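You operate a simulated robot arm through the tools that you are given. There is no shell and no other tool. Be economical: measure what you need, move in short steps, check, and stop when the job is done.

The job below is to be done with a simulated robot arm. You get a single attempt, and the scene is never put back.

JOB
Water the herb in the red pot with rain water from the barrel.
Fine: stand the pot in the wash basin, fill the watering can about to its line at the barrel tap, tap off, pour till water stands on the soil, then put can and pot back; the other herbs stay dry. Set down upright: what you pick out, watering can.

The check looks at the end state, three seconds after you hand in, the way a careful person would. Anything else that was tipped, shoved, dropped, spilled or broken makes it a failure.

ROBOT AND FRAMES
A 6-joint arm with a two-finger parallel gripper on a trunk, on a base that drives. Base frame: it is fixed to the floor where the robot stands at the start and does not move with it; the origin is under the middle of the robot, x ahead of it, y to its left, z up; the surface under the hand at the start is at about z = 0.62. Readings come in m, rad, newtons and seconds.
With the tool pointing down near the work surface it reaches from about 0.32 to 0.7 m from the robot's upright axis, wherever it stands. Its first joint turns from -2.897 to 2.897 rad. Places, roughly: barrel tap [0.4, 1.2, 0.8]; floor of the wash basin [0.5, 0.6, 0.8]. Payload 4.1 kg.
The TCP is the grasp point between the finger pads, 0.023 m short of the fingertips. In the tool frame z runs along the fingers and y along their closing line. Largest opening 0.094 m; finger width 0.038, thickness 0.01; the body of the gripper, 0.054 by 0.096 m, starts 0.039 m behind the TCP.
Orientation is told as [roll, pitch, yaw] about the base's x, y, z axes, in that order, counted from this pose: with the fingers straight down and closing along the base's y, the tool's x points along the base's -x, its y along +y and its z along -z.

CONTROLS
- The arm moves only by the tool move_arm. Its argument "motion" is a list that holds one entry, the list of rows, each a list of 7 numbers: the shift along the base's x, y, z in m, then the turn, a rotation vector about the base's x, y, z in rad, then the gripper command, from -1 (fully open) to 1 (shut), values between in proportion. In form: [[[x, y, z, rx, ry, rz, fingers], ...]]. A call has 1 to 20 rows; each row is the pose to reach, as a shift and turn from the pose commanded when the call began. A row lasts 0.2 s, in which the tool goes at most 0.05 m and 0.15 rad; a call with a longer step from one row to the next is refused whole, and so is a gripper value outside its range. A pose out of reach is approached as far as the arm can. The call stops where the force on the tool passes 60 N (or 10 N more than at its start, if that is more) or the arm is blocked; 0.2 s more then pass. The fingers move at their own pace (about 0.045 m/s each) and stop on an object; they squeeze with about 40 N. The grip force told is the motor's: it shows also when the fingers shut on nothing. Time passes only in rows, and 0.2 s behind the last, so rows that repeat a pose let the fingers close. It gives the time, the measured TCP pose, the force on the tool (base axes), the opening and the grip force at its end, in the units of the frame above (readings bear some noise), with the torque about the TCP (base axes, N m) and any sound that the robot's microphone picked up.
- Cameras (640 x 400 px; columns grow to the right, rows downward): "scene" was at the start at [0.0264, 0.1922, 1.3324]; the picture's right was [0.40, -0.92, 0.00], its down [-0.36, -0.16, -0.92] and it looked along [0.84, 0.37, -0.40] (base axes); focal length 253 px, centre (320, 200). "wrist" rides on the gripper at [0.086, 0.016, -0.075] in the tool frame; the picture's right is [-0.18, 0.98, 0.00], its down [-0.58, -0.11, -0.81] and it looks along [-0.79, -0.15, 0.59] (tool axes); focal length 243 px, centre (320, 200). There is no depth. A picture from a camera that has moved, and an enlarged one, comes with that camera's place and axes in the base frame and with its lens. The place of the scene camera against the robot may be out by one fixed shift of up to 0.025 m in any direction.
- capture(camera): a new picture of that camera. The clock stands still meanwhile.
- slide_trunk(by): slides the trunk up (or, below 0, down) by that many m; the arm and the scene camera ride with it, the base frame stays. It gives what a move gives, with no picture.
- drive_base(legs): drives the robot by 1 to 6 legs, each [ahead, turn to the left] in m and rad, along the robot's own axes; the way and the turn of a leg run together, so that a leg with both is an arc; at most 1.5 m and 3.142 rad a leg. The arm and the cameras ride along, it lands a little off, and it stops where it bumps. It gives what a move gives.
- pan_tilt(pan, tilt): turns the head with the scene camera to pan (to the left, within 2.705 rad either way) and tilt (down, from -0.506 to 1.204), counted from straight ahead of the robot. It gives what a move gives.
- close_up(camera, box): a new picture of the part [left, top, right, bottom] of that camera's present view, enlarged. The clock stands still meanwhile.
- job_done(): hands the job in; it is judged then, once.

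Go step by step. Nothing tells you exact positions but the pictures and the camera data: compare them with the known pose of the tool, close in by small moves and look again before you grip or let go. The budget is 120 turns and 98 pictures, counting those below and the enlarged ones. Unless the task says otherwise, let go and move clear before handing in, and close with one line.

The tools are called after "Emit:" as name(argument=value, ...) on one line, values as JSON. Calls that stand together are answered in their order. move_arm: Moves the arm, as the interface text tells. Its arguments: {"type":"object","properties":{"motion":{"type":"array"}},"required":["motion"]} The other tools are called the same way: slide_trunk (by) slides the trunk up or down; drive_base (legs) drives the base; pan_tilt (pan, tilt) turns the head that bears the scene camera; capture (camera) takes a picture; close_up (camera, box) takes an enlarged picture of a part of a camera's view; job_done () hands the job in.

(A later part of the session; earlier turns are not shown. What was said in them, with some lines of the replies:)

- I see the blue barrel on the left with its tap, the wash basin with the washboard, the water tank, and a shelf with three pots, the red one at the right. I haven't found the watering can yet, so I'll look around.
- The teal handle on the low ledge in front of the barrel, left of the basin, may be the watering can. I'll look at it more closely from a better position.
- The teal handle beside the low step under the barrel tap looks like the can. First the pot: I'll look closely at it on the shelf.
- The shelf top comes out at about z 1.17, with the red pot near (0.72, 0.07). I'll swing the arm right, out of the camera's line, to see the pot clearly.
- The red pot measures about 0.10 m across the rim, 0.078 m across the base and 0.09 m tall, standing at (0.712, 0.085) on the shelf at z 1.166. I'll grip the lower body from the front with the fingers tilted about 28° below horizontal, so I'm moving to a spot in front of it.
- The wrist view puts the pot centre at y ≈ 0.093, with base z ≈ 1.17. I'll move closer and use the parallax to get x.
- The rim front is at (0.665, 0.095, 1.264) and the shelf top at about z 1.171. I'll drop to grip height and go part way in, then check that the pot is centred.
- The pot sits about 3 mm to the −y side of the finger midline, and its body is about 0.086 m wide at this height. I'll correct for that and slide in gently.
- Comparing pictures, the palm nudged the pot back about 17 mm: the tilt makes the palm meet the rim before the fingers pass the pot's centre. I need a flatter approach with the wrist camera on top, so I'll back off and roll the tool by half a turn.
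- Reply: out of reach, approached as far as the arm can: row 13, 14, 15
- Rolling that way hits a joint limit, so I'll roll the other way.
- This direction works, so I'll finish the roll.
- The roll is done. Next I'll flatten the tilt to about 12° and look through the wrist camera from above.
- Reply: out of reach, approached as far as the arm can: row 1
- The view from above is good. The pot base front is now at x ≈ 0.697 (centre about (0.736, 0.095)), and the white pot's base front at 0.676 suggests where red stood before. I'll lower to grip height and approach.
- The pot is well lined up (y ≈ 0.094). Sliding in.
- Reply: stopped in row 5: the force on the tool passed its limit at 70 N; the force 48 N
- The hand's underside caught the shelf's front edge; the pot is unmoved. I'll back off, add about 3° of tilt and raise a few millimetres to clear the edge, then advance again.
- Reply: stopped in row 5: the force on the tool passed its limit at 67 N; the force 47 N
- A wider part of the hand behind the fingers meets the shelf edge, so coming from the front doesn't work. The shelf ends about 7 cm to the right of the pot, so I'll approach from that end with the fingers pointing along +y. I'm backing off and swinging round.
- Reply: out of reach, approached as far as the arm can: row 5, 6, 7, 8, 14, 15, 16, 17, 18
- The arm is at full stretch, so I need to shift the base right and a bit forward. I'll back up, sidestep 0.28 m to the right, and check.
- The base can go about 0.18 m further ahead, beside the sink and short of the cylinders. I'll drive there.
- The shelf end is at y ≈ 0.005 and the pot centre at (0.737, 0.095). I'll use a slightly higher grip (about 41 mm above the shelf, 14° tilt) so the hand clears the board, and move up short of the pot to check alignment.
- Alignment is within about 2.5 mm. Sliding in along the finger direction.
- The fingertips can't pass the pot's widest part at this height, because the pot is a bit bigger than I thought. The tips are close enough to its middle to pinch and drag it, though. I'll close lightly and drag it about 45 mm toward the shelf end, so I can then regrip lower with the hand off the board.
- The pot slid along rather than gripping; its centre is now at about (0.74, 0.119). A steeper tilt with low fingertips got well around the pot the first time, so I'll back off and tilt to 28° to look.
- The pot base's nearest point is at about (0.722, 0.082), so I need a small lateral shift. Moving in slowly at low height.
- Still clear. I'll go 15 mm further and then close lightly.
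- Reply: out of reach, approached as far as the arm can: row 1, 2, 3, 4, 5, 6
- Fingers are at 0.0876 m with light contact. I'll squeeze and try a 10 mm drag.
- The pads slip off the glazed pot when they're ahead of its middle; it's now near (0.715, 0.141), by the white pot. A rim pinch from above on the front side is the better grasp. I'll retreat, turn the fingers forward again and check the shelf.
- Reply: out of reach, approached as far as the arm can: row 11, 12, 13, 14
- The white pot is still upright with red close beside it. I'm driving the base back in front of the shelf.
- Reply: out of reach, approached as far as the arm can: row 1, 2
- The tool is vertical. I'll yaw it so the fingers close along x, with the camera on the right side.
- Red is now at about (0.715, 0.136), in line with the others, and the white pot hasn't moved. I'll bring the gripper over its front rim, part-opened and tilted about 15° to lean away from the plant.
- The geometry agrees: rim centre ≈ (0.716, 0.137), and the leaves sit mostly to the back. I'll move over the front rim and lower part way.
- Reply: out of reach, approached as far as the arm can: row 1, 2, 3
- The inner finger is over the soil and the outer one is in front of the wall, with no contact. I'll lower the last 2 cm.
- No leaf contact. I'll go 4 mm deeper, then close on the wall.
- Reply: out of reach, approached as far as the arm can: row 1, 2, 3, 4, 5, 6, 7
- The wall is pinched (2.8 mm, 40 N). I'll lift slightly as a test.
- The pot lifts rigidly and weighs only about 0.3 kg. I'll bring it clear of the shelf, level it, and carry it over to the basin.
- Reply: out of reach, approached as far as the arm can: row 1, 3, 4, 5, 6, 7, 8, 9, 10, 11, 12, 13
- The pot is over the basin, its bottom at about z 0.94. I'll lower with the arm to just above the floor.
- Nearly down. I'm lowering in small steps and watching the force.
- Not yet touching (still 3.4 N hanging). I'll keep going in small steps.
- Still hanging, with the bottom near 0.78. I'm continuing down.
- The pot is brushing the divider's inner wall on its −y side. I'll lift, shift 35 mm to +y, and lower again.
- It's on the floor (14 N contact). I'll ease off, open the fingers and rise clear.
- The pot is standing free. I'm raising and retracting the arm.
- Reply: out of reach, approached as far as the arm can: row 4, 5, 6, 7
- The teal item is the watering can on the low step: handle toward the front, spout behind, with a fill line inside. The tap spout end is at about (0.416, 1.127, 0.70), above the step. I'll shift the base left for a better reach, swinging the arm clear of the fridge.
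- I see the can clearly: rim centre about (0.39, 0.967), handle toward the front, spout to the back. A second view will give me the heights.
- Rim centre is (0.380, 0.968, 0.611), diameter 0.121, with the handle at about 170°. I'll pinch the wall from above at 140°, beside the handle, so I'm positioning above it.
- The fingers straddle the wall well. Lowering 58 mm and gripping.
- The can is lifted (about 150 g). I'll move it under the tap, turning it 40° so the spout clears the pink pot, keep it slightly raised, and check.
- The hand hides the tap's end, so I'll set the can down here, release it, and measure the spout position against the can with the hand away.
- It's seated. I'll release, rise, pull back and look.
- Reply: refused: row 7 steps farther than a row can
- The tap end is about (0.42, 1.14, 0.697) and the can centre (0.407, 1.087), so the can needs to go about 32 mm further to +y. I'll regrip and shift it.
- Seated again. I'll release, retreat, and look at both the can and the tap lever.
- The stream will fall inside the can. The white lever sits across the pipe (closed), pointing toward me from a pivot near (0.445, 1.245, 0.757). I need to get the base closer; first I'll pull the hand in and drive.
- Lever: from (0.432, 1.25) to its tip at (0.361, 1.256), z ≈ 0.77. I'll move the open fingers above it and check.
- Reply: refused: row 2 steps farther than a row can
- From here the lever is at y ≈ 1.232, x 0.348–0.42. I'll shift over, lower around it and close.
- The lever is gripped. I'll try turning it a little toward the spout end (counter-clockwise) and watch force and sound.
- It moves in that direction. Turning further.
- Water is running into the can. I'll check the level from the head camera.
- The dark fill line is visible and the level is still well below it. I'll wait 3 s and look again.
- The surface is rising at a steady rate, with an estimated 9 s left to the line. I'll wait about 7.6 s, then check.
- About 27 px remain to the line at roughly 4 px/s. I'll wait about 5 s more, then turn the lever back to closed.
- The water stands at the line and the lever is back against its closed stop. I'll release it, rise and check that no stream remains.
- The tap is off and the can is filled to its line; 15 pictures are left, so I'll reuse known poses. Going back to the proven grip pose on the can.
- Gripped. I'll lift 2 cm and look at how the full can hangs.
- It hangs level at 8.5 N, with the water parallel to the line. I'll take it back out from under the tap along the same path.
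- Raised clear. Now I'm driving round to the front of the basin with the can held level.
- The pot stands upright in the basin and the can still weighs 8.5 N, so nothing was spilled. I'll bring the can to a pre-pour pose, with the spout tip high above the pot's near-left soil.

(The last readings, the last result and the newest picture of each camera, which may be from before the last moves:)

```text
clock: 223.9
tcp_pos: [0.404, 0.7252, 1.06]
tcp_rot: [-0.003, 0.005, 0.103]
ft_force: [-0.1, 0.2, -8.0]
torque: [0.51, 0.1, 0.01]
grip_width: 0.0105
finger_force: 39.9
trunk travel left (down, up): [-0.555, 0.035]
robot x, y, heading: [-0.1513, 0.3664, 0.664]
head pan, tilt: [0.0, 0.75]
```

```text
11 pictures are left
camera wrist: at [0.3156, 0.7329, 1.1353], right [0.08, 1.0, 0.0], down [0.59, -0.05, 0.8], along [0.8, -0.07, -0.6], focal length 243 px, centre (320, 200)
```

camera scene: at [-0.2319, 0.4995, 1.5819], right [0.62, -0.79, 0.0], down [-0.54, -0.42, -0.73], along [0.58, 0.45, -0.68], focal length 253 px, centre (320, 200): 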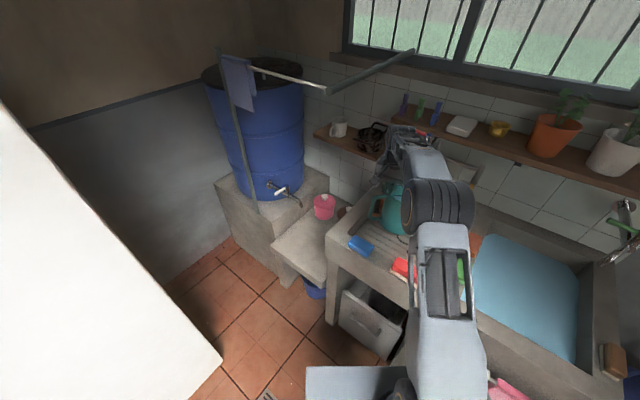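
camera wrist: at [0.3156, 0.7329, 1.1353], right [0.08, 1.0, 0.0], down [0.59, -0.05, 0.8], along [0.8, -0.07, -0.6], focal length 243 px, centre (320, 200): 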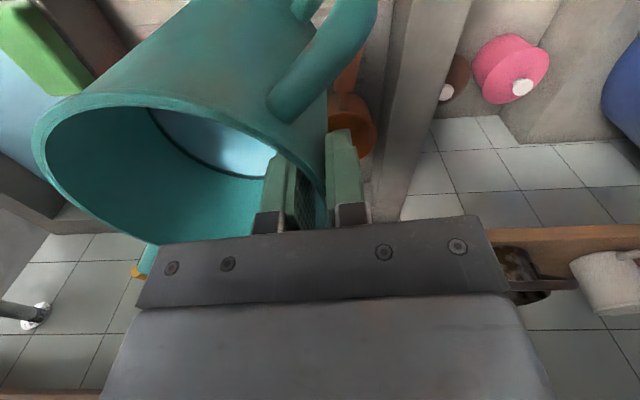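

The spout tip is where I expect it, and the weight reading will tell me how much has been poured. I'm lowering and tilting to about 17°.

Emit:
move_arm(motion=[[[0.0, 0, -0.04, 0.0, 0.0, 0, 1], [0.0, 0, -0.075, 0.0394, 0.0308, 0, 1], [0.0003, -0.0005, -0.09, 0.0788, 0.0616, 0, 1], [0.0008, -0.001, -0.09, 0.118, 0.0924, 0, 1], [0.0012, -0.0015, -0.085, 0.1576, 0.1232, 0, 1], [0.0018, -0.002, -0.078, 0.197, 0.154, 0, 1], [0.0023, -0.0028, -0.072, 0.2364, 0.1848, 0, 1], [0.0023, -0.0028, -0.072, 0.2364, 0.1848, 0, 1], [0.0023, -0.0028, -0.072, 0.2364, 0.1848, 0, 1]]])

```text
clock: 225.9
tcp_pos: [0.4066, 0.7225, 0.9869]
tcp_rot: [0.254, 0.162, 0.126]
ft_force: [0.3, -0.6, -8.1]
torque: [0.35, -0.04, -0.02]
grip_width: 0.0101
finger_force: 39.7
trunk travel left (down, up): [-0.555, 0.035]
robot x, y, heading: [-0.1514, 0.3648, 0.669]
head pan, tilt: [0.0, 0.75]
```

No water out yet. Tilting to 26°.

Emit:
move_arm(motion=[[[0.0024, -0.003, 0.005, 0.059, 0.0462, 0, 1], [0.0048, -0.0061, 0.01, 0.118, 0.0924, 0, 1], [0.0048, -0.0061, 0.01, 0.118, 0.0924, 0, 1], [0.0048, -0.0061, 0.01, 0.118, 0.0924, 0, 1], [0.0048, -0.0061, 0.01, 0.118, 0.0924, 0, 1]]])

Emit:
capture(camera="wrist")

```text
clock: 227.1
tcp_pos: [0.4098, 0.7172, 0.9975]
tcp_rot: [0.388, 0.238, 0.151]
ft_force: [-0.2, 0.5, -8.1]
torque: [0.22, -0.11, 0.01]
grip_width: 0.0101
finger_force: 39.7
trunk travel left (down, up): [-0.555, 0.035]
robot x, y, heading: [-0.1484, 0.3662, 0.668]
head pan, tilt: [0.0, 0.75]
```

```text
10 pictures are left
camera wrist: at [0.3461, 0.694, 1.0919], right [0.13, 0.94, 0.32], down [0.78, -0.29, 0.55], along [0.61, 0.18, -0.77], focal length 243 px, centre (320, 200)
```

wrist: 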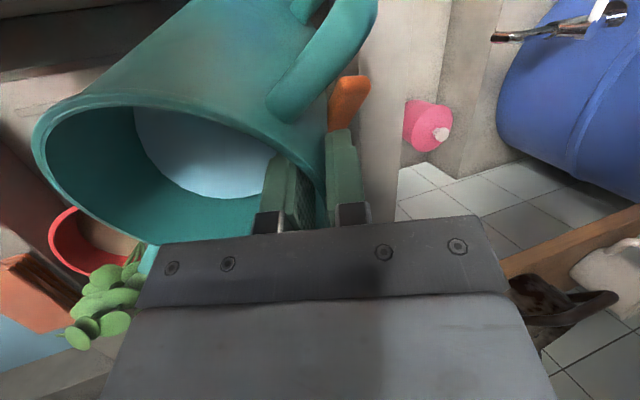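

From this view the spout tip is near (0.487, 0.583, 0.92), close to the pot's edge. I'll advance it 2 cm toward the pot centre, then tilt further while watching the weight.

Emit:
move_arm(motion=[[[0.006, -0.008, -0.005, 0, 0, 0, 1], [0.012, -0.016, -0.008, 0, 0, 0, 1], [0.0161, -0.0212, 0.003, 0.059, 0.0462, 0, 1], [0.0203, -0.0265, 0.014, 0.118, 0.0924, 0, 1], [0.0203, -0.0265, 0.014, 0.118, 0.0924, 0, 1], [0.0203, -0.0265, 0.014, 0.118, 0.0924, 0, 1]]])

```text
clock: 228.5
tcp_pos: [0.4146, 0.7053, 1.019]
tcp_rot: [0.513, 0.298, 0.198]
ft_force: [-1.0, 0.9, -7.6]
torque: [0.14, -0.14, 0.01]
grip_width: 0.0105
finger_force: 40.0
trunk travel left (down, up): [-0.555, 0.035]
robot x, y, heading: [-0.1455, 0.3707, 0.676]
head pan, tilt: [0.0, 0.75]
```

Emit:
move_arm(motion=[[[0, 0, 0, 0, 0, 0, 1], [0, 0, 0, 0, 0, 0, 1], [0, 0, 0, 0, 0, 0, 1]]])

Emit:
capture(camera="wrist")

```text
clock: 229.3
tcp_pos: [0.4145, 0.6981, 1.0197]
tcp_rot: [0.519, 0.294, 0.196]
ft_force: [-0.1, -0.3, -6.7]
torque: [0.12, -0.12, 0.01]
grip_width: 0.0101
finger_force: 40.3
trunk travel left (down, up): [-0.555, 0.035]
robot x, y, heading: [-0.1498, 0.363, 0.674]
head pan, tilt: [0.0, 0.75]
```

```text
9 pictures are left
camera wrist: at [0.358, 0.6632, 1.115], right [0.14, 0.9, 0.41], down [0.83, -0.34, 0.45], along [0.54, 0.28, -0.79], focal length 243 px, centre (320, 200)
```

wrist: 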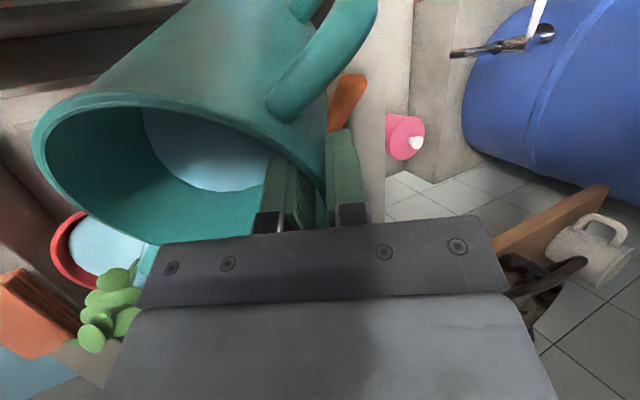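

Water is standing on the soil (about 0.14 L poured). I'm tilting back now and rising.

Emit:
move_arm(motion=[[[-0.006, 0.008, 0.0, -0.114, -0.089, 0, 1], [-0.01, 0.013, 0.0, -0.228, -0.178, 0, 1], [-0.013, 0.017, 0.0, -0.342, -0.267, 0, 1], [-0.016, 0.02, 0.0, -0.4728, -0.3696, 0, 1], [-0.02, 0.03, 0.03, -0.4728, -0.3696, 0, 1], [-0.02, 0.05, 0.06, -0.4728, -0.3696, 0, 1], [-0.02, 0.05, 0.09, -0.4728, -0.3696, 0, 1], [-0.02, 0.05, 0.11, -0.4728, -0.3696, 0, 1], [-0.02, 0.05, 0.11, -0.4728, -0.3696, 0, 1]]])

```text
refused: row 4 steps farther than a row can; nothing moved
```

Emit:
move_arm(motion=[[[-0.006, 0.008, 0.0, -0.114, -0.089, 0, 1], [-0.01, 0.013, 0.0, -0.228, -0.178, 0, 1], [-0.013, 0.017, 0.0, -0.342, -0.267, 0, 1], [-0.016, 0.02, 0.01, -0.44, -0.344, 0, 1], [-0.02, 0.03, 0.04, -0.4728, -0.3696, 0, 1], [-0.02, 0.05, 0.07, -0.4728, -0.3696, 0, 1], [-0.02, 0.05, 0.1, -0.4728, -0.3696, 0, 1], [-0.02, 0.05, 0.11, -0.4728, -0.3696, 0, 1], [-0.02, 0.05, 0.11, -0.4728, -0.3696, 0, 1]]])

Emit:
capture(camera="wrist")

```text
clock: 231.3
tcp_pos: [0.4094, 0.7407, 1.1242]
tcp_rot: [-0.004, 0.004, 0.107]
ft_force: [-0.4, 0.4, -6.9]
torque: [0.41, 0.05, 0.0]
grip_width: 0.0104
finger_force: 40.2
trunk travel left (down, up): [-0.555, 0.035]
robot x, y, heading: [-0.1504, 0.3688, 0.667]
head pan, tilt: [0.0, 0.75]
```

```text
8 pictures are left
camera wrist: at [0.3218, 0.748, 1.1992], right [0.08, 1.0, 0.0], down [0.59, -0.05, 0.8], along [0.8, -0.07, -0.6], focal length 243 px, centre (320, 200)
```

wrist: 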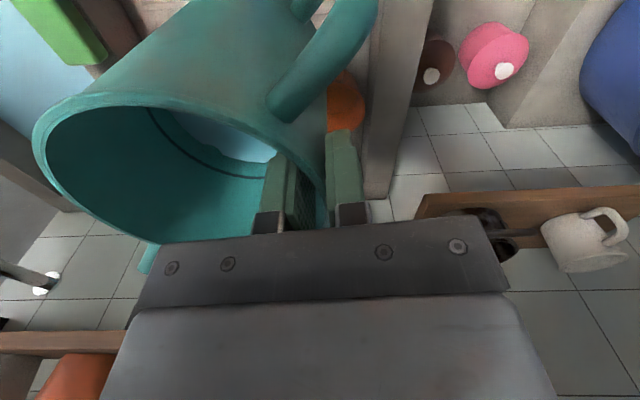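

Poured and upright (6.9 N left). I'm retracting the can and driving back to the step.

Emit:
move_arm(motion=[[[-0.012, -0.035, 0, 0, 0, 0.066, 1], [-0.024, -0.07, 0, 0, 0, 0.132, 1], [-0.036, -0.105, 0, 0, 0, 0.198, 1], [-0.048, -0.14, 0, 0, 0, 0.264, 1], [-0.06, -0.175, 0, 0, 0, 0.33, 1], [-0.072, -0.21, 0, 0, 0, 0.396, 1], [-0.084, -0.245, 0, 0, 0, 0.462, 1], [-0.097, -0.28, 0, 0, 0, 0.528, 1], [-0.113, -0.316, 0, 0, 0, 0.593, 1], [-0.113, -0.316, 0, 0, 0, 0.593, 1]]])

Emit:
drive_base(legs=[[-0.06, 0], [0, -2.237], [-0.45, 0], [0, 2.13]])

```text
clock: 233.5
tcp_pos: [0.2983, 0.4234, 1.1252]
tcp_rot: [-0.001, 0.006, 0.698]
ft_force: [-0.7, -0.8, -8.0]
torque: [0.28, 0.31, -0.01]
grip_width: 0.0102
finger_force: 39.7
trunk travel left (down, up): [-0.555, 0.035]
robot x, y, heading: [-0.1529, 0.3651, 0.663]
head pan, tilt: [0.0, 0.75]
```

```text
clock: 247.2
tcp_pos: [0.2463, 0.8089, 1.124]
tcp_rot: [-0.002, 0.005, 0.628]
ft_force: [0.0, -0.4, -6.7]
torque: [0.32, 0.26, 0.03]
grip_width: 0.0105
finger_force: 40.4
trunk travel left (down, up): [-0.555, 0.035]
robot x, y, heading: [-0.2041, 0.7815, 0.594]
head pan, tilt: [0.0, 0.75]
```

I'm positioning the can over its original spot and lowering.

Emit:
move_arm(motion=[[[0.01, 0.04, 0, 0, 0, 0.05, 1], [0.02, 0.08, 0, 0, 0, 0.1, 1], [0.03, 0.12, 0, 0, 0, 0.15, 1], [0.04, 0.16, 0, 0, 0, 0.2, 1], [0.0497, 0.198, 0, 0, 0, 0.246, 1], [0.0497, 0.198, 0, 0, 0, 0.246, 1]]])

Emit:
slide_trunk(by=-0.26)

Emit:
move_arm(motion=[[[0, 0, -0.04, 0, 0, 0, 1], [0, 0, -0.08, 0, 0, 0, 1], [0.0, 0, -0.12, 0, 0, 0, 1], [0.005, 0, -0.16, 0, 0, 0, 1], [0.015, 0, -0.19, 0, 0, 0, 1], [0.03, 0, -0.215, 0, 0, 0, 1], [0.04, 0, -0.235, 0, 0, 0, 1], [0.04, 0, -0.235, 0, 0, 0, 1]]])

```text
clock: 248.6
tcp_pos: [0.2963, 1.0039, 1.1243]
tcp_rot: [-0.002, 0.005, 0.87]
ft_force: [0.2, 0.4, -7.6]
torque: [0.25, 0.35, -0.04]
grip_width: 0.0103
finger_force: 40.0
trunk travel left (down, up): [-0.555, 0.035]
robot x, y, heading: [-0.2013, 0.7827, 0.602]
head pan, tilt: [0.0, 0.75]
```

```text
clock: 251.2
tcp_pos: [0.2952, 1.0029, 0.8654]
tcp_rot: [-0.001, 0.006, 0.873]
ft_force: [-0.4, 0.4, -6.9]
torque: [0.23, 0.34, -0.04]
grip_width: 0.0103
finger_force: 39.9
trunk travel left (down, up): [-0.295, 0.295]
robot x, y, heading: [-0.2069, 0.7851, 0.598]
head pan, tilt: [0.0, 0.75]
```

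```text
clock: 253.1
tcp_pos: [0.3352, 1.0039, 0.6306]
tcp_rot: [0.0, 0.007, 0.872]
ft_force: [0.9, -0.7, -8.1]
torque: [0.22, 0.36, 0.0]
grip_width: 0.0107
finger_force: 39.7
trunk travel left (down, up): [-0.295, 0.295]
robot x, y, heading: [-0.2075, 0.7823, 0.598]
head pan, tilt: [0.0, 0.75]
```

Emit:
move_arm(motion=[[[0, 0.002, -0.012, 0, 0, 0, 1], [0, 0.003, -0.022, 0, 0, 0, 1], [0, 0.003, -0.027, 0, 0, 0, 1], [0, 0.003, -0.027, 0, 0, 0, 1]]])

Emit:
move_arm(motion=[[[0, 0, -0.003, 0, 0, 0, 1], [0, 0, -0.003, 0, 0, 0, 1]]])

```text
clock: 254.1
tcp_pos: [0.3353, 1.0082, 0.6036]
tcp_rot: [-0.002, 0.003, 0.871]
ft_force: [-1.9, 0.8, -1.5]
torque: [-0.02, 0.08, -0.04]
grip_width: 0.0105
finger_force: 39.9
trunk travel left (down, up): [-0.295, 0.295]
robot x, y, heading: [-0.2041, 0.782, 0.597]
head pan, tilt: [0.0, 0.75]
```

```text
clock: 254.7
tcp_pos: [0.3341, 1.0084, 0.6024]
tcp_rot: [-0.003, 0.003, 0.873]
ft_force: [-8.8, 3.3, 17.7]
torque: [-0.7, -0.67, -0.24]
grip_width: 0.0106
finger_force: 40.3
trunk travel left (down, up): [-0.295, 0.295]
robot x, y, heading: [-0.2053, 0.7778, 0.596]
head pan, tilt: [0.0, 0.75]
```

The can is seated on the step at its original place. I'll release it, rise and retract, then check.

Emit:
move_arm(motion=[[[0, 0, 0.002, 0, 0, 0, 0.6], [0, 0, 0.002, 0, 0, 0, 0.15], [0, 0, 0.002, 0, 0, 0, 0.15], [0, 0, 0.002, 0, 0, 0, 0.15], [0, 0, 0.04, 0, 0, 0, 0.15], [0, 0, 0.08, 0, 0, 0, 0.15], [0, 0, 0.12, 0, 0, 0, 0.15], [-0.02, -0.02, 0.16, 0, 0, 0, 0.15], [-0.05, -0.04, 0.19, 0, 0, 0, 0.15], [-0.08, -0.05, 0.22, 0, 0, 0, 0.15], [-0.09, -0.05, 0.25, 0, 0, 0, 0.15], [-0.09, -0.05, 0.28, 0, 0, 0, 0.15], [-0.09, -0.05, 0.3, 0, 0, 0, 0.15]]])

Emit:
capture(camera="wrist")

```text
clock: 257.4
tcp_pos: [0.2454, 0.9562, 0.9004]
tcp_rot: [-0.002, 0.004, 0.874]
ft_force: [0.3, 0.0, 0.5]
torque: [0.0, -0.03, -0.03]
grip_width: 0.0399
finger_force: 0.0
trunk travel left (down, up): [-0.295, 0.295]
robot x, y, heading: [-0.203, 0.782, 0.598]
head pan, tilt: [0.0, 0.75]
```

```text
7 pictures are left
camera wrist: at [0.1761, 0.9008, 0.9766], right [-0.63, 0.77, 0.0], down [0.46, 0.38, 0.8], along [0.62, 0.51, -0.59], focal length 243 px, centre (320, 200)
```

wrist: 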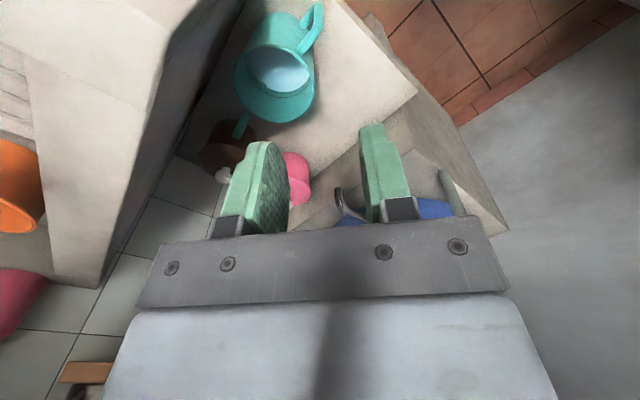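

The can is back upright in its place and the tap is shut. Next is the pot: raise, turn the tool to its rim-pinch yaw, and drive back to the earlier basin pose.

Emit:
move_arm(motion=[[[0, -0.02, 0.03, 0, 0, 0.14, 0.15], [0, -0.04, 0.06, 0, 0, 0.28, 0.15], [-0.01, -0.05, 0.09, 0, 0, 0.42, 0.15], [-0.01, -0.06, 0.12, 0, 0, 0.56, 0.15], [-0.01, -0.06, 0.15, 0, 0, 0.7, 0.15], [-0.01, -0.06, 0.17, 0, 0, 0.84, 0.15], [-0.01, -0.06, 0.17, 0, 0, 0.98, 0.15], [-0.01, -0.06, 0.17, 0, 0, 1.12, 0.15], [-0.01, -0.06, 0.17, 0, 0, 1.26, 0.15], [-0.01, -0.06, 0.17, 0, 0, 1.26, 0.15]]])

Emit:
drive_base(legs=[[0, -2.17], [0.69, 0], [0, 1.57], [0.19, 0]])

```text
clock: 259.6
tcp_pos: [0.2358, 0.8952, 1.0683]
tcp_rot: [0.0, 0.006, 2.135]
ft_force: [0.1, 0.4, 0.1]
torque: [0.01, 0.03, -0.02]
grip_width: 0.04
finger_force: 0.1
trunk travel left (down, up): [-0.295, 0.295]
robot x, y, heading: [-0.2014, 0.7794, 0.6]
head pan, tilt: [0.0, 0.75]
```

```text
clock: 273.6
tcp_pos: [0.382, -0.0818, 1.0695]
tcp_rot: [-0.003, 0.004, 1.509]
ft_force: [0.8, 0.0, 0.0]
torque: [0.0, 0.03, 0.0]
grip_width: 0.0397
finger_force: 0.1
trunk travel left (down, up): [-0.295, 0.295]
robot x, y, heading: [-0.0432, 0.084, -0.031]
head pan, tilt: [0.0, 0.75]
```

Swinging the arm over to above the pot's front rim.

Emit:
move_arm(motion=[[[0.003, 0.045, 0, 0, 0, 0, 0.15], [0.006, 0.09, 0, 0, 0, 0, 0.15], [0.01, 0.135, 0, 0, 0, 0, 0.15], [0.014, 0.18, 0, 0, 0, 0, 0.15], [0.018, 0.225, 0, 0, 0, 0, 0.15], [0.022, 0.27, 0, 0, 0, 0, 0.15], [0.026, 0.315, 0, 0, 0, 0, 0.15], [0.03, 0.36, 0, 0, 0, 0, 0.15], [0.034, 0.405, 0, 0, 0, 0, 0.15], [0.038, 0.45, 0, 0, 0, 0, 0.15], [0.042, 0.495, 0, 0, -0.04, 0.01, 0.15], [0.046, 0.54, 0, 0, -0.08, 0.02, 0.15], [0.05, 0.585, 0, 0, -0.12, 0.03, 0.15], [0.054, 0.6274, -0.01, 0, -0.142, 0.043, 0.15], [0.056, 0.6274, -0.05, 0, -0.142, 0.043, 0.15], [0.06, 0.6274, -0.09, 0, -0.142, 0.043, 0.15], [0.065, 0.6274, -0.13, 0, -0.142, 0.043, 0.15], [0.065, 0.6274, -0.13, 0, -0.142, 0.043, 0.15]]])

Emit:
capture(camera="wrist")

```text
clock: 277.4
tcp_pos: [0.437, 0.5364, 0.9393]
tcp_rot: [-0.145, -0.001, 1.549]
ft_force: [0.0, -0.7, 0.5]
torque: [-0.01, -0.03, -0.01]
grip_width: 0.0397
finger_force: 0.1
out of reach, approached as far as the arm can: row 12, 13, 14, 15, 16, 17, 18
trunk travel left (down, up): [-0.295, 0.295]
robot x, y, heading: [-0.0435, 0.0811, -0.032]
head pan, tilt: [0.0, 0.75]
```

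```text
6 pictures are left
camera wrist: at [0.4077, 0.451, 1.012], right [-0.97, 0.2, -0.14], down [0.0, 0.58, 0.81], along [0.25, 0.79, -0.56], focal length 243 px, centre (320, 200)
```

wrist: 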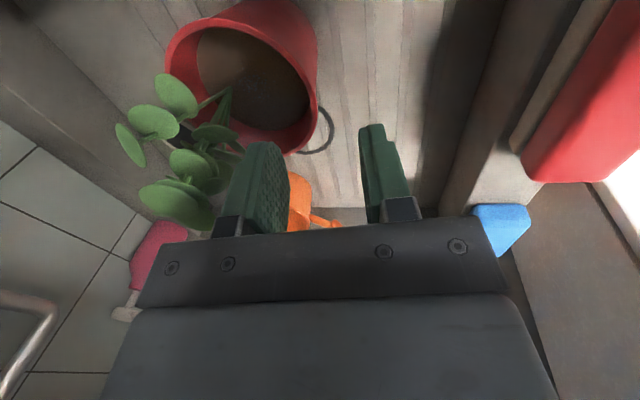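

The water has soaked in and the pot is upright. I'm about 2 cm short of reach, so I'll nudge the base forward.

Emit:
drive_base(legs=[[0.035, 0.03]])

```text
clock: 278.3
tcp_pos: [0.459, 0.5517, 0.94]
tcp_rot: [-0.143, -0.001, 1.582]
ft_force: [0.9, -0.5, 0.2]
torque: [-0.02, 0.0, -0.01]
grip_width: 0.0403
finger_force: 0.0
trunk travel left (down, up): [-0.295, 0.295]
robot x, y, heading: [-0.006, 0.0797, 0.003]
head pan, tilt: [0.0, 0.75]
```

Emit:
move_arm(motion=[[[-0.003, -0.004, -0.01, 0, 0, -0.03, 0.15], [-0.0034, -0.0061, -0.03, 0, 0, -0.03, 0.15], [-0.0034, -0.0061, -0.03, 0, 0, -0.03, 0.15]]])

```text
clock: 279.1
tcp_pos: [0.4559, 0.544, 0.9092]
tcp_rot: [-0.145, -0.002, 1.549]
ft_force: [0.0, -0.8, 0.4]
torque: [-0.02, 0.0, -0.02]
grip_width: 0.04
finger_force: 0.1
trunk travel left (down, up): [-0.295, 0.295]
robot x, y, heading: [-0.0068, 0.0838, 0.001]
head pan, tilt: [0.0, 0.75]
```

On target. Lowering to the earlier grip height, then looking once before closing.

Emit:
move_arm(motion=[[[0.0, 0.001, -0.015, 0, 0, 0, 0.15], [0.0, 0.001, -0.03, 0, 0, 0, 0.15], [0.0, 0.001, -0.04, 0, 0, 0, 0.15], [0.0, 0.001, -0.04, 0, 0, 0, 0.15]]])

Emit:
capture(camera="wrist")

```text
clock: 280.1
tcp_pos: [0.4554, 0.5461, 0.8686]
tcp_rot: [-0.146, -0.003, 1.55]
ft_force: [-0.5, -0.2, -0.6]
torque: [-0.03, -0.02, 0.0]
grip_width: 0.04
finger_force: 0.0
trunk travel left (down, up): [-0.295, 0.295]
robot x, y, heading: [-0.0044, 0.078, 0.003]
head pan, tilt: [0.0, 0.75]
```

```text
5 pictures are left
camera wrist: at [0.4258, 0.46, 0.9408], right [-0.97, 0.2, -0.14], down [0.0, 0.58, 0.81], along [0.25, 0.79, -0.56], focal length 243 px, centre (320, 200)
```

wrist: 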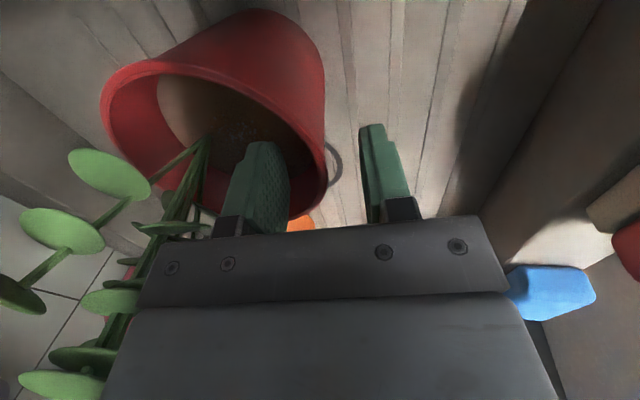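

It looks the same as at release. Closing and lifting.

Emit:
move_arm(motion=[[[0, 0, 0, 0, 0, 0, 0.5], [0, 0, 0, 0, 0, 0, 0.8], [0, 0, 0, 0, 0, 0, 1], [0, 0, 0, 0, 0, 0, 1], [0, 0, 0, 0, 0, 0, 1], [0, 0, 0.01, 0, 0, 0, 1], [0, 0, 0.02, 0, 0, 0, 1], [0, 0, 0.02, 0, 0, 0, 1]]])

```text
clock: 281.9
tcp_pos: [0.4563, 0.5457, 0.8881]
tcp_rot: [-0.144, 0.0, 1.552]
ft_force: [-0.1, 0.4, -4.9]
torque: [0.04, 0.22, 0.0]
grip_width: 0.0028
finger_force: 40.3
trunk travel left (down, up): [-0.295, 0.295]
robot x, y, heading: [-0.0036, 0.0795, 0.002]
head pan, tilt: [0.0, 0.75]
```

It's held firmly at 4.9 N, including the water it took up. Lifting out of the basin and carrying it back toward the shelf.

Emit:
move_arm(motion=[[[0, 0, 0.04, 0, 0, 0, 1], [0, 0, 0.08, 0, 0, 0, 1], [-0.005, -0.02, 0.11, 0, 0, 0, 1], [-0.01, -0.045, 0.14, 0, 0, 0, 1], [-0.01, -0.045, 0.15, 0, 0, 0, 1]]])

Emit:
slide_trunk(by=0.285)

Emit:
move_arm(motion=[[[0, -0.04, 0, 0, 0, 0, 1], [0, -0.08, 0, 0, 0, 0, 1], [0, -0.12, 0, 0, 0, 0, 1], [0, -0.16, 0, 0, 0, 0, 1], [0, -0.2, 0, 0, 0, 0, 1], [0, -0.24, 0, 0, 0, 0, 1], [0, -0.28, 0, 0, 0, 0, 1], [0, -0.32, 0, 0, 0, 0, 1], [0, -0.36, 0, 0, 0, 0, 1], [0, -0.4, 0, 0, 0, 0, 1], [0, -0.4, 0, 0, 0, 0, 1]]])

Emit:
drive_base(legs=[[0.03, 0]])

```text
clock: 283.1
tcp_pos: [0.4427, 0.4971, 1.0351]
tcp_rot: [-0.144, 0.0, 1.552]
ft_force: [0.4, -0.4, -3.5]
torque: [0.02, 0.22, 0.02]
grip_width: 0.0028
finger_force: 40.2
out of reach, approached as far as the arm can: row 2, 3, 5
trunk travel left (down, up): [-0.295, 0.295]
robot x, y, heading: [-0.0078, 0.0843, 0.001]
head pan, tilt: [0.0, 0.75]
```

```text
clock: 286.0
tcp_pos: [0.4437, 0.4967, 1.319]
tcp_rot: [-0.143, 0.0, 1.552]
ft_force: [-0.1, 0.8, -4.5]
torque: [0.02, 0.26, -0.01]
grip_width: 0.0031
finger_force: 40.2
trunk travel left (down, up): [-0.58, 0.01]
robot x, y, heading: [-0.0044, 0.0805, 0.003]
head pan, tilt: [0.0, 0.75]
```

```text
clock: 288.4
tcp_pos: [0.4423, 0.0978, 1.3213]
tcp_rot: [-0.144, -0.002, 1.552]
ft_force: [0.1, 0.0, -4.9]
torque: [0.06, 0.25, 0.02]
grip_width: 0.0029
finger_force: 39.7
trunk travel left (down, up): [-0.58, 0.01]
robot x, y, heading: [-0.0079, 0.0834, 0.004]
head pan, tilt: [0.0, 0.75]
```

```text
clock: 289.4
tcp_pos: [0.4693, 0.0971, 1.3199]
tcp_rot: [-0.137, 0.001, 1.55]
ft_force: [0.5, -0.1, -4.4]
torque: [0.06, 0.24, 0.0]
grip_width: 0.003
finger_force: 40.3
trunk travel left (down, up): [-0.58, 0.01]
robot x, y, heading: [0.0202, 0.0858, 0.001]
head pan, tilt: [0.0, 0.75]
stopped in leg 1: the robot was blocked; the commanded pose is now the measured one
```

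The base touched the sink front, so I'll back off a hair. Then I'll carry the pot over the shelf at its original spot (centre ≈ (0.716, 0.0945)).

Emit:
drive_base(legs=[[-0.006, 0]])

Emit:
move_arm(motion=[[[0.04, 0, 0, 0, 0, 0, 1], [0.08, 0, 0, 0, 0, 0, 1], [0.12, 0, 0, 0, 0, 0, 1], [0.16, -0.001, 0, 0, 0, 0, 1], [0.19, -0.002, 0, 0, 0, 0, 1], [0.203, -0.002, -0.005, 0, 0, 0, 1], [0.203, -0.002, -0.02, 0, 0, 0, 1], [0.203, -0.002, -0.035, 0, 0, 0, 1], [0.203, -0.002, -0.035, 0, 0, 0, 1]]])

Emit:
pan_tilt(pan=0.1, tilt=0.45)

Emit:
close_up(camera="scene", box=[240, 140, 440, 260])

```text
clock: 290.1
tcp_pos: [0.4637, 0.0977, 1.3205]
tcp_rot: [-0.14, 0.002, 1.549]
ft_force: [-0.6, 0.1, -3.6]
torque: [0.03, 0.24, 0.0]
grip_width: 0.0027
finger_force: 39.9
trunk travel left (down, up): [-0.58, 0.01]
robot x, y, heading: [0.0145, 0.0784, -0.003]
head pan, tilt: [0.0, 0.75]
```

```text
clock: 292.1
tcp_pos: [0.6688, 0.0944, 1.2877]
tcp_rot: [-0.141, 0.0, 1.551]
ft_force: [0.3, -0.1, -4.7]
torque: [0.01, 0.23, -0.01]
grip_width: 0.0028
finger_force: 40.5
out of reach, approached as far as the arm can: row 5, 6
trunk travel left (down, up): [-0.58, 0.01]
robot x, y, heading: [0.0165, 0.0816, 0.001]
head pan, tilt: [0.0, 0.75]
```

```text
clock: 292.9
tcp_pos: [0.6687, 0.0938, 1.2856]
tcp_rot: [-0.14, 0.0, 1.55]
ft_force: [0.4, -0.4, -4.0]
torque: [0.06, 0.26, 0.03]
grip_width: 0.003
finger_force: 40.1
trunk travel left (down, up): [-0.58, 0.01]
robot x, y, heading: [0.0137, 0.0826, 0.003]
head pan, tilt: [0.099, 0.45]
```

```text
3.20 times, centred on (340, 200) of scene
camera zoom: at [0.0473, 0.2464, 1.6333], right [0.1, -0.99, 0.0], down [-0.43, -0.04, -0.9], along [0.9, 0.09, -0.44], focal length 811 px, centre (256, 200)
```

zoom: 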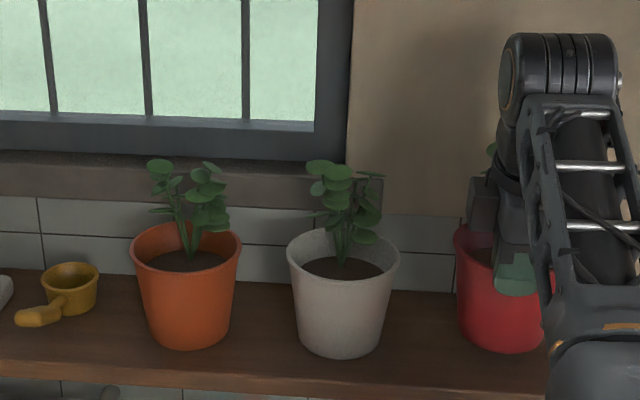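

The spacing matches the other pots. I'm lowering to the shelf in small steps.

Emit:
move_arm(motion=[[[0, 0, -0.006, 0, 0, 0, 1], [0, 0, -0.012, 0, 0, 0, 1], [0, 0, -0.012, 0, 0, 0, 1]]])

Emit:
move_arm(motion=[[[0, 0, -0.003, 0, 0, 0, 1], [0, 0, -0.003, 0, 0, 0, 1]]])

Emit:
move_arm(motion=[[[0, 0, -0.003, 0, 0, 0, 1], [0, 0, -0.003, 0, 0, 0, 1]]])

```text
clock: 293.7
tcp_pos: [0.6717, 0.0946, 1.2815]
tcp_rot: [-0.137, 0.0, 1.549]
ft_force: [0.7, 0.3, -4.9]
torque: [0.03, 0.27, 0.0]
grip_width: 0.0029
finger_force: 39.8
out of reach, approached as far as the arm can: row 1, 2, 3
trunk travel left (down, up): [-0.58, 0.01]
robot x, y, heading: [0.0115, 0.0839, -0.003]
head pan, tilt: [0.099, 0.45]
```

```text
clock: 294.3
tcp_pos: [0.6735, 0.0951, 1.2789]
tcp_rot: [-0.14, -0.001, 1.549]
ft_force: [0.4, 0.4, -4.3]
torque: [0.05, 0.25, 0.0]
grip_width: 0.0026
finger_force: 40.0
trunk travel left (down, up): [-0.58, 0.01]
robot x, y, heading: [0.0114, 0.083, 0.004]
head pan, tilt: [0.099, 0.45]
```

```text
clock: 294.9
tcp_pos: [0.6746, 0.0966, 1.2769]
tcp_rot: [-0.138, 0.001, 1.55]
ft_force: [0.0, 0.6, -4.2]
torque: [0.05, 0.21, -0.01]
grip_width: 0.0029
finger_force: 40.0
out of reach, approached as far as the arm can: row 1, 2
trunk travel left (down, up): [-0.58, 0.01]
robot x, y, heading: [0.0117, 0.0807, 0.002]
head pan, tilt: [0.099, 0.45]
```

The arm's reach limit interferes with going down, so I'll pull x back 5 mm and lower with the trunk.

Emit:
move_arm(motion=[[[-0.006, -0.001, 0, 0, 0, 0, 1], [-0.006, -0.001, 0, 0, 0, 0, 1]]])

Emit:
slide_trunk(by=-0.004)

Emit:
slide_trunk(by=-0.003)

```text
clock: 295.5
tcp_pos: [0.6732, 0.094, 1.2793]
tcp_rot: [-0.137, 0.0, 1.552]
ft_force: [0.5, 0.0, -5.3]
torque: [0.03, 0.23, 0.02]
grip_width: 0.0027
finger_force: 40.1
out of reach, approached as far as the arm can: row 1, 2
trunk travel left (down, up): [-0.58, 0.01]
robot x, y, heading: [0.0146, 0.0812, -0.005]
head pan, tilt: [0.099, 0.45]
```

```text
clock: 296.1
tcp_pos: [0.6729, 0.0952, 1.2752]
tcp_rot: [-0.138, -0.001, 1.55]
ft_force: [-0.3, -0.6, -4.3]
torque: [0.01, 0.18, -0.02]
grip_width: 0.003
finger_force: 40.3
trunk travel left (down, up): [-0.576, 0.014]
robot x, y, heading: [0.0153, 0.0804, 0.001]
head pan, tilt: [0.099, 0.45]
```

```text
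clock: 296.6
tcp_pos: [0.6723, 0.0935, 1.2725]
tcp_rot: [-0.139, 0.001, 1.549]
ft_force: [-0.6, 1.2, -4.1]
torque: [0.09, 0.24, -0.02]
grip_width: 0.0025
finger_force: 40.3
trunk travel left (down, up): [-0.573, 0.017]
robot x, y, heading: [0.0152, 0.0832, 0.001]
head pan, tilt: [0.099, 0.45]
```

Emit:
slide_trunk(by=-0.003)

Emit:
slide_trunk(by=-0.002)

```text
clock: 297.1
tcp_pos: [0.6722, 0.0948, 1.2685]
tcp_rot: [-0.138, 0.001, 1.549]
ft_force: [-0.2, -0.2, -4.9]
torque: [0.0, 0.26, 0.01]
grip_width: 0.0028
finger_force: 39.9
trunk travel left (down, up): [-0.57, 0.02]
robot x, y, heading: [0.0143, 0.0789, -0.001]
head pan, tilt: [0.099, 0.45]
```

```text
clock: 297.6
tcp_pos: [0.6728, 0.0944, 1.267]
tcp_rot: [-0.139, 0.001, 1.55]
ft_force: [1.0, -0.2, 1.0]
torque: [-0.03, 0.08, -0.01]
grip_width: 0.0029
finger_force: 39.8
trunk travel left (down, up): [-0.568, 0.022]
robot x, y, heading: [0.0111, 0.0837, -0.002]
head pan, tilt: [0.099, 0.45]
```

In contact with the shelf. One more millimetre, then I release.

Emit:
slide_trunk(by=-0.001)

Emit:
move_arm(motion=[[[0, 0, 0, 0, 0, 0, 0.7], [0, 0, 0, 0, 0, 0, 0.4], [0, 0, 0, 0, 0, 0, 0.15], [0, 0, 0, 0, 0, 0, 0.15], [0, 0, 0, 0, 0, 0, 0.15]]])

Emit:
capture(camera="wrist")

```text
clock: 298.1
tcp_pos: [0.6712, 0.0936, 1.2683]
tcp_rot: [-0.142, 0.0, 1.55]
ft_force: [2.5, 0.4, 10.8]
torque: [-0.07, -0.16, 0.03]
grip_width: 0.0029
finger_force: 40.1
trunk travel left (down, up): [-0.567, 0.023]
robot x, y, heading: [0.0139, 0.0837, -0.002]
head pan, tilt: [0.099, 0.45]
```

```text
clock: 299.3
tcp_pos: [0.6723, 0.095, 1.2662]
tcp_rot: [-0.136, 0.001, 1.549]
ft_force: [0.2, 0.4, 0.3]
torque: [0.01, -0.02, 0.02]
grip_width: 0.0401
finger_force: 0.1
trunk travel left (down, up): [-0.567, 0.023]
robot x, y, heading: [0.0157, 0.0796, -0.0]
head pan, tilt: [0.099, 0.45]
```

```text
3 pictures are left
camera wrist: at [0.6435, 0.0082, 1.3389], right [-0.97, 0.2, -0.14], down [0.01, 0.58, 0.81], along [0.24, 0.79, -0.56], focal length 243 px, centre (320, 200)
```

wrist: 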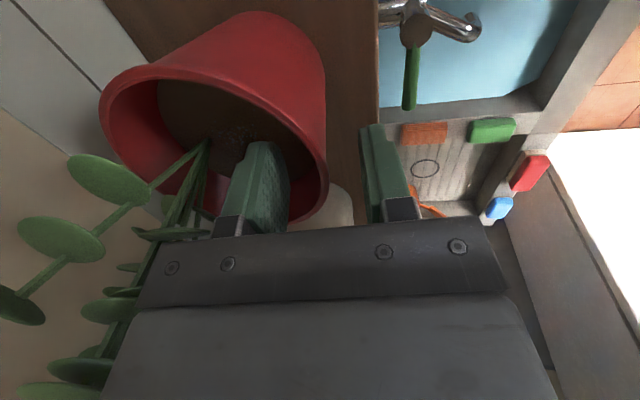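

It stands free on the shelf. I'll rise straight up with the trunk first, then retract.

Emit:
slide_trunk(by=0.022)

Emit:
move_arm(motion=[[[-0.002, 0, 0.015, 0, 0, 0, 0.15], [-0.006, 0, 0.03, 0, 0, 0, 0.15], [-0.015, 0, 0.045, 0, 0, 0, 0.15], [-0.04, 0, 0.055, 0, 0, 0, 0.15], [-0.08, 0, 0.055, 0, 0, 0, 0], [-0.12, 0, 0.05, 0, 0.05, 0, 0], [-0.16, 0, 0.04, 0, 0.1, 0, 0], [-0.2, -0.02, 0.03, 0, 0.14, 0, 0], [-0.22, -0.06, 0.02, 0, 0.14, 0, 0], [-0.24, -0.1, 0.02, 0, 0.14, 0, 0], [-0.25, -0.14, 0.02, 0, 0.14, 0, 0], [-0.26, -0.18, 0.02, 0, 0.14, 0, 0], [-0.27, -0.22, 0.02, 0, 0.14, 0, 0], [-0.28, -0.26, 0.02, 0, 0.14, 0, 0], [-0.28, -0.3, 0.02, 0, 0.14, 0, 0]]])

Emit:
close_up(camera="scene", box=[240, 140, 440, 260])

```text
clock: 300.0
tcp_pos: [0.6727, 0.0945, 1.2881]
tcp_rot: [-0.137, 0.0, 1.549]
ft_force: [-0.3, 0.4, 0.3]
torque: [-0.02, 0.0, 0.01]
grip_width: 0.04
finger_force: 0.0
trunk travel left (down, up): [-0.589, 0.001]
robot x, y, heading: [0.0119, 0.0849, -0.003]
head pan, tilt: [0.099, 0.45]
```

```text
clock: 303.2
tcp_pos: [0.3921, -0.2069, 1.3081]
tcp_rot: [0.003, 0.001, 1.551]
ft_force: [0.7, -0.2, -0.4]
torque: [0.02, -0.03, 0.0]
grip_width: 0.0469
finger_force: 0.1
out of reach, approached as far as the arm can: row 1, 2, 3, 4, 5, 6, 7
trunk travel left (down, up): [-0.589, 0.001]
robot x, y, heading: [0.0134, 0.0799, -0.005]
head pan, tilt: [0.099, 0.45]
```

```text
3.20 times, centred on (340, 200) of scene
camera zoom: at [0.0471, 0.2452, 1.6425], right [0.1, -0.99, 0.0], down [-0.43, -0.04, -0.9], along [0.9, 0.09, -0.44], focal length 811 px, centre (256, 200)
```

zoom: 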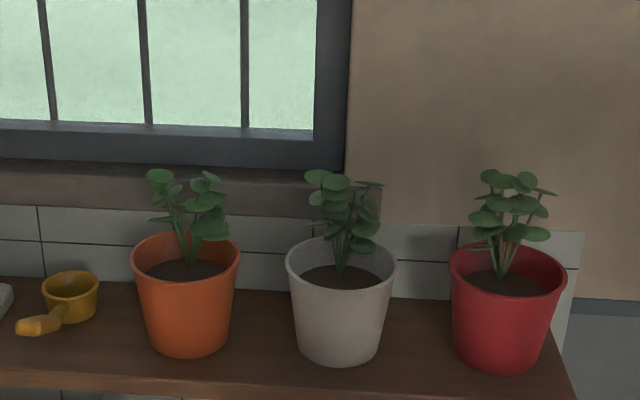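

The red pot is back upright in line with the others. One last look at the sink and barrel side.

Emit:
pan_tilt(pan=0.75, tilt=0.6)

Emit:
capture(camera="scene")

```text
clock: 304.2
tcp_pos: [0.3918, -0.2049, 1.3086]
tcp_rot: [0.002, 0.002, 1.549]
ft_force: [-0.5, 0.5, 0.2]
torque: [-0.02, 0.03, -0.01]
grip_width: 0.047
finger_force: 0.0
trunk travel left (down, up): [-0.589, 0.001]
robot x, y, heading: [0.015, 0.0839, -0.003]
head pan, tilt: [0.75, 0.6]
```

```text
1 pictures are left
camera scene: at [0.0199, 0.2973, 1.6289], right [0.68, -0.73, 0.0], down [-0.41, -0.39, -0.83], along [0.6, 0.56, -0.56], focal length 253 px, centre (320, 200)
```

scene: 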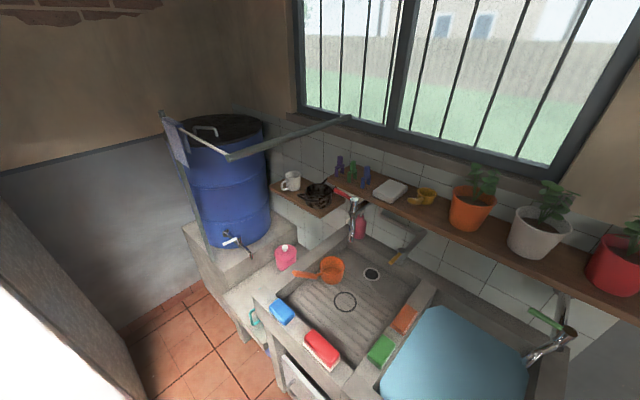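

Everything is in place: the tap is shut, the can is on its step, the red pot is on the shelf, the other herbs are untouched, and the arm is clear. Handing in.

Emit:
job_done()

```text
The job is handed in.
```

I watered the herb in the red pot with rain water from the barrel until water stood on the soil. The pot is back on its shelf and the can on its step, both upright, the tap is shut, and I poured nothing on the other herbs. I pushed the red pot along the shelf while first trying to grip it, but it is back to within about half a centimetre of where it started.
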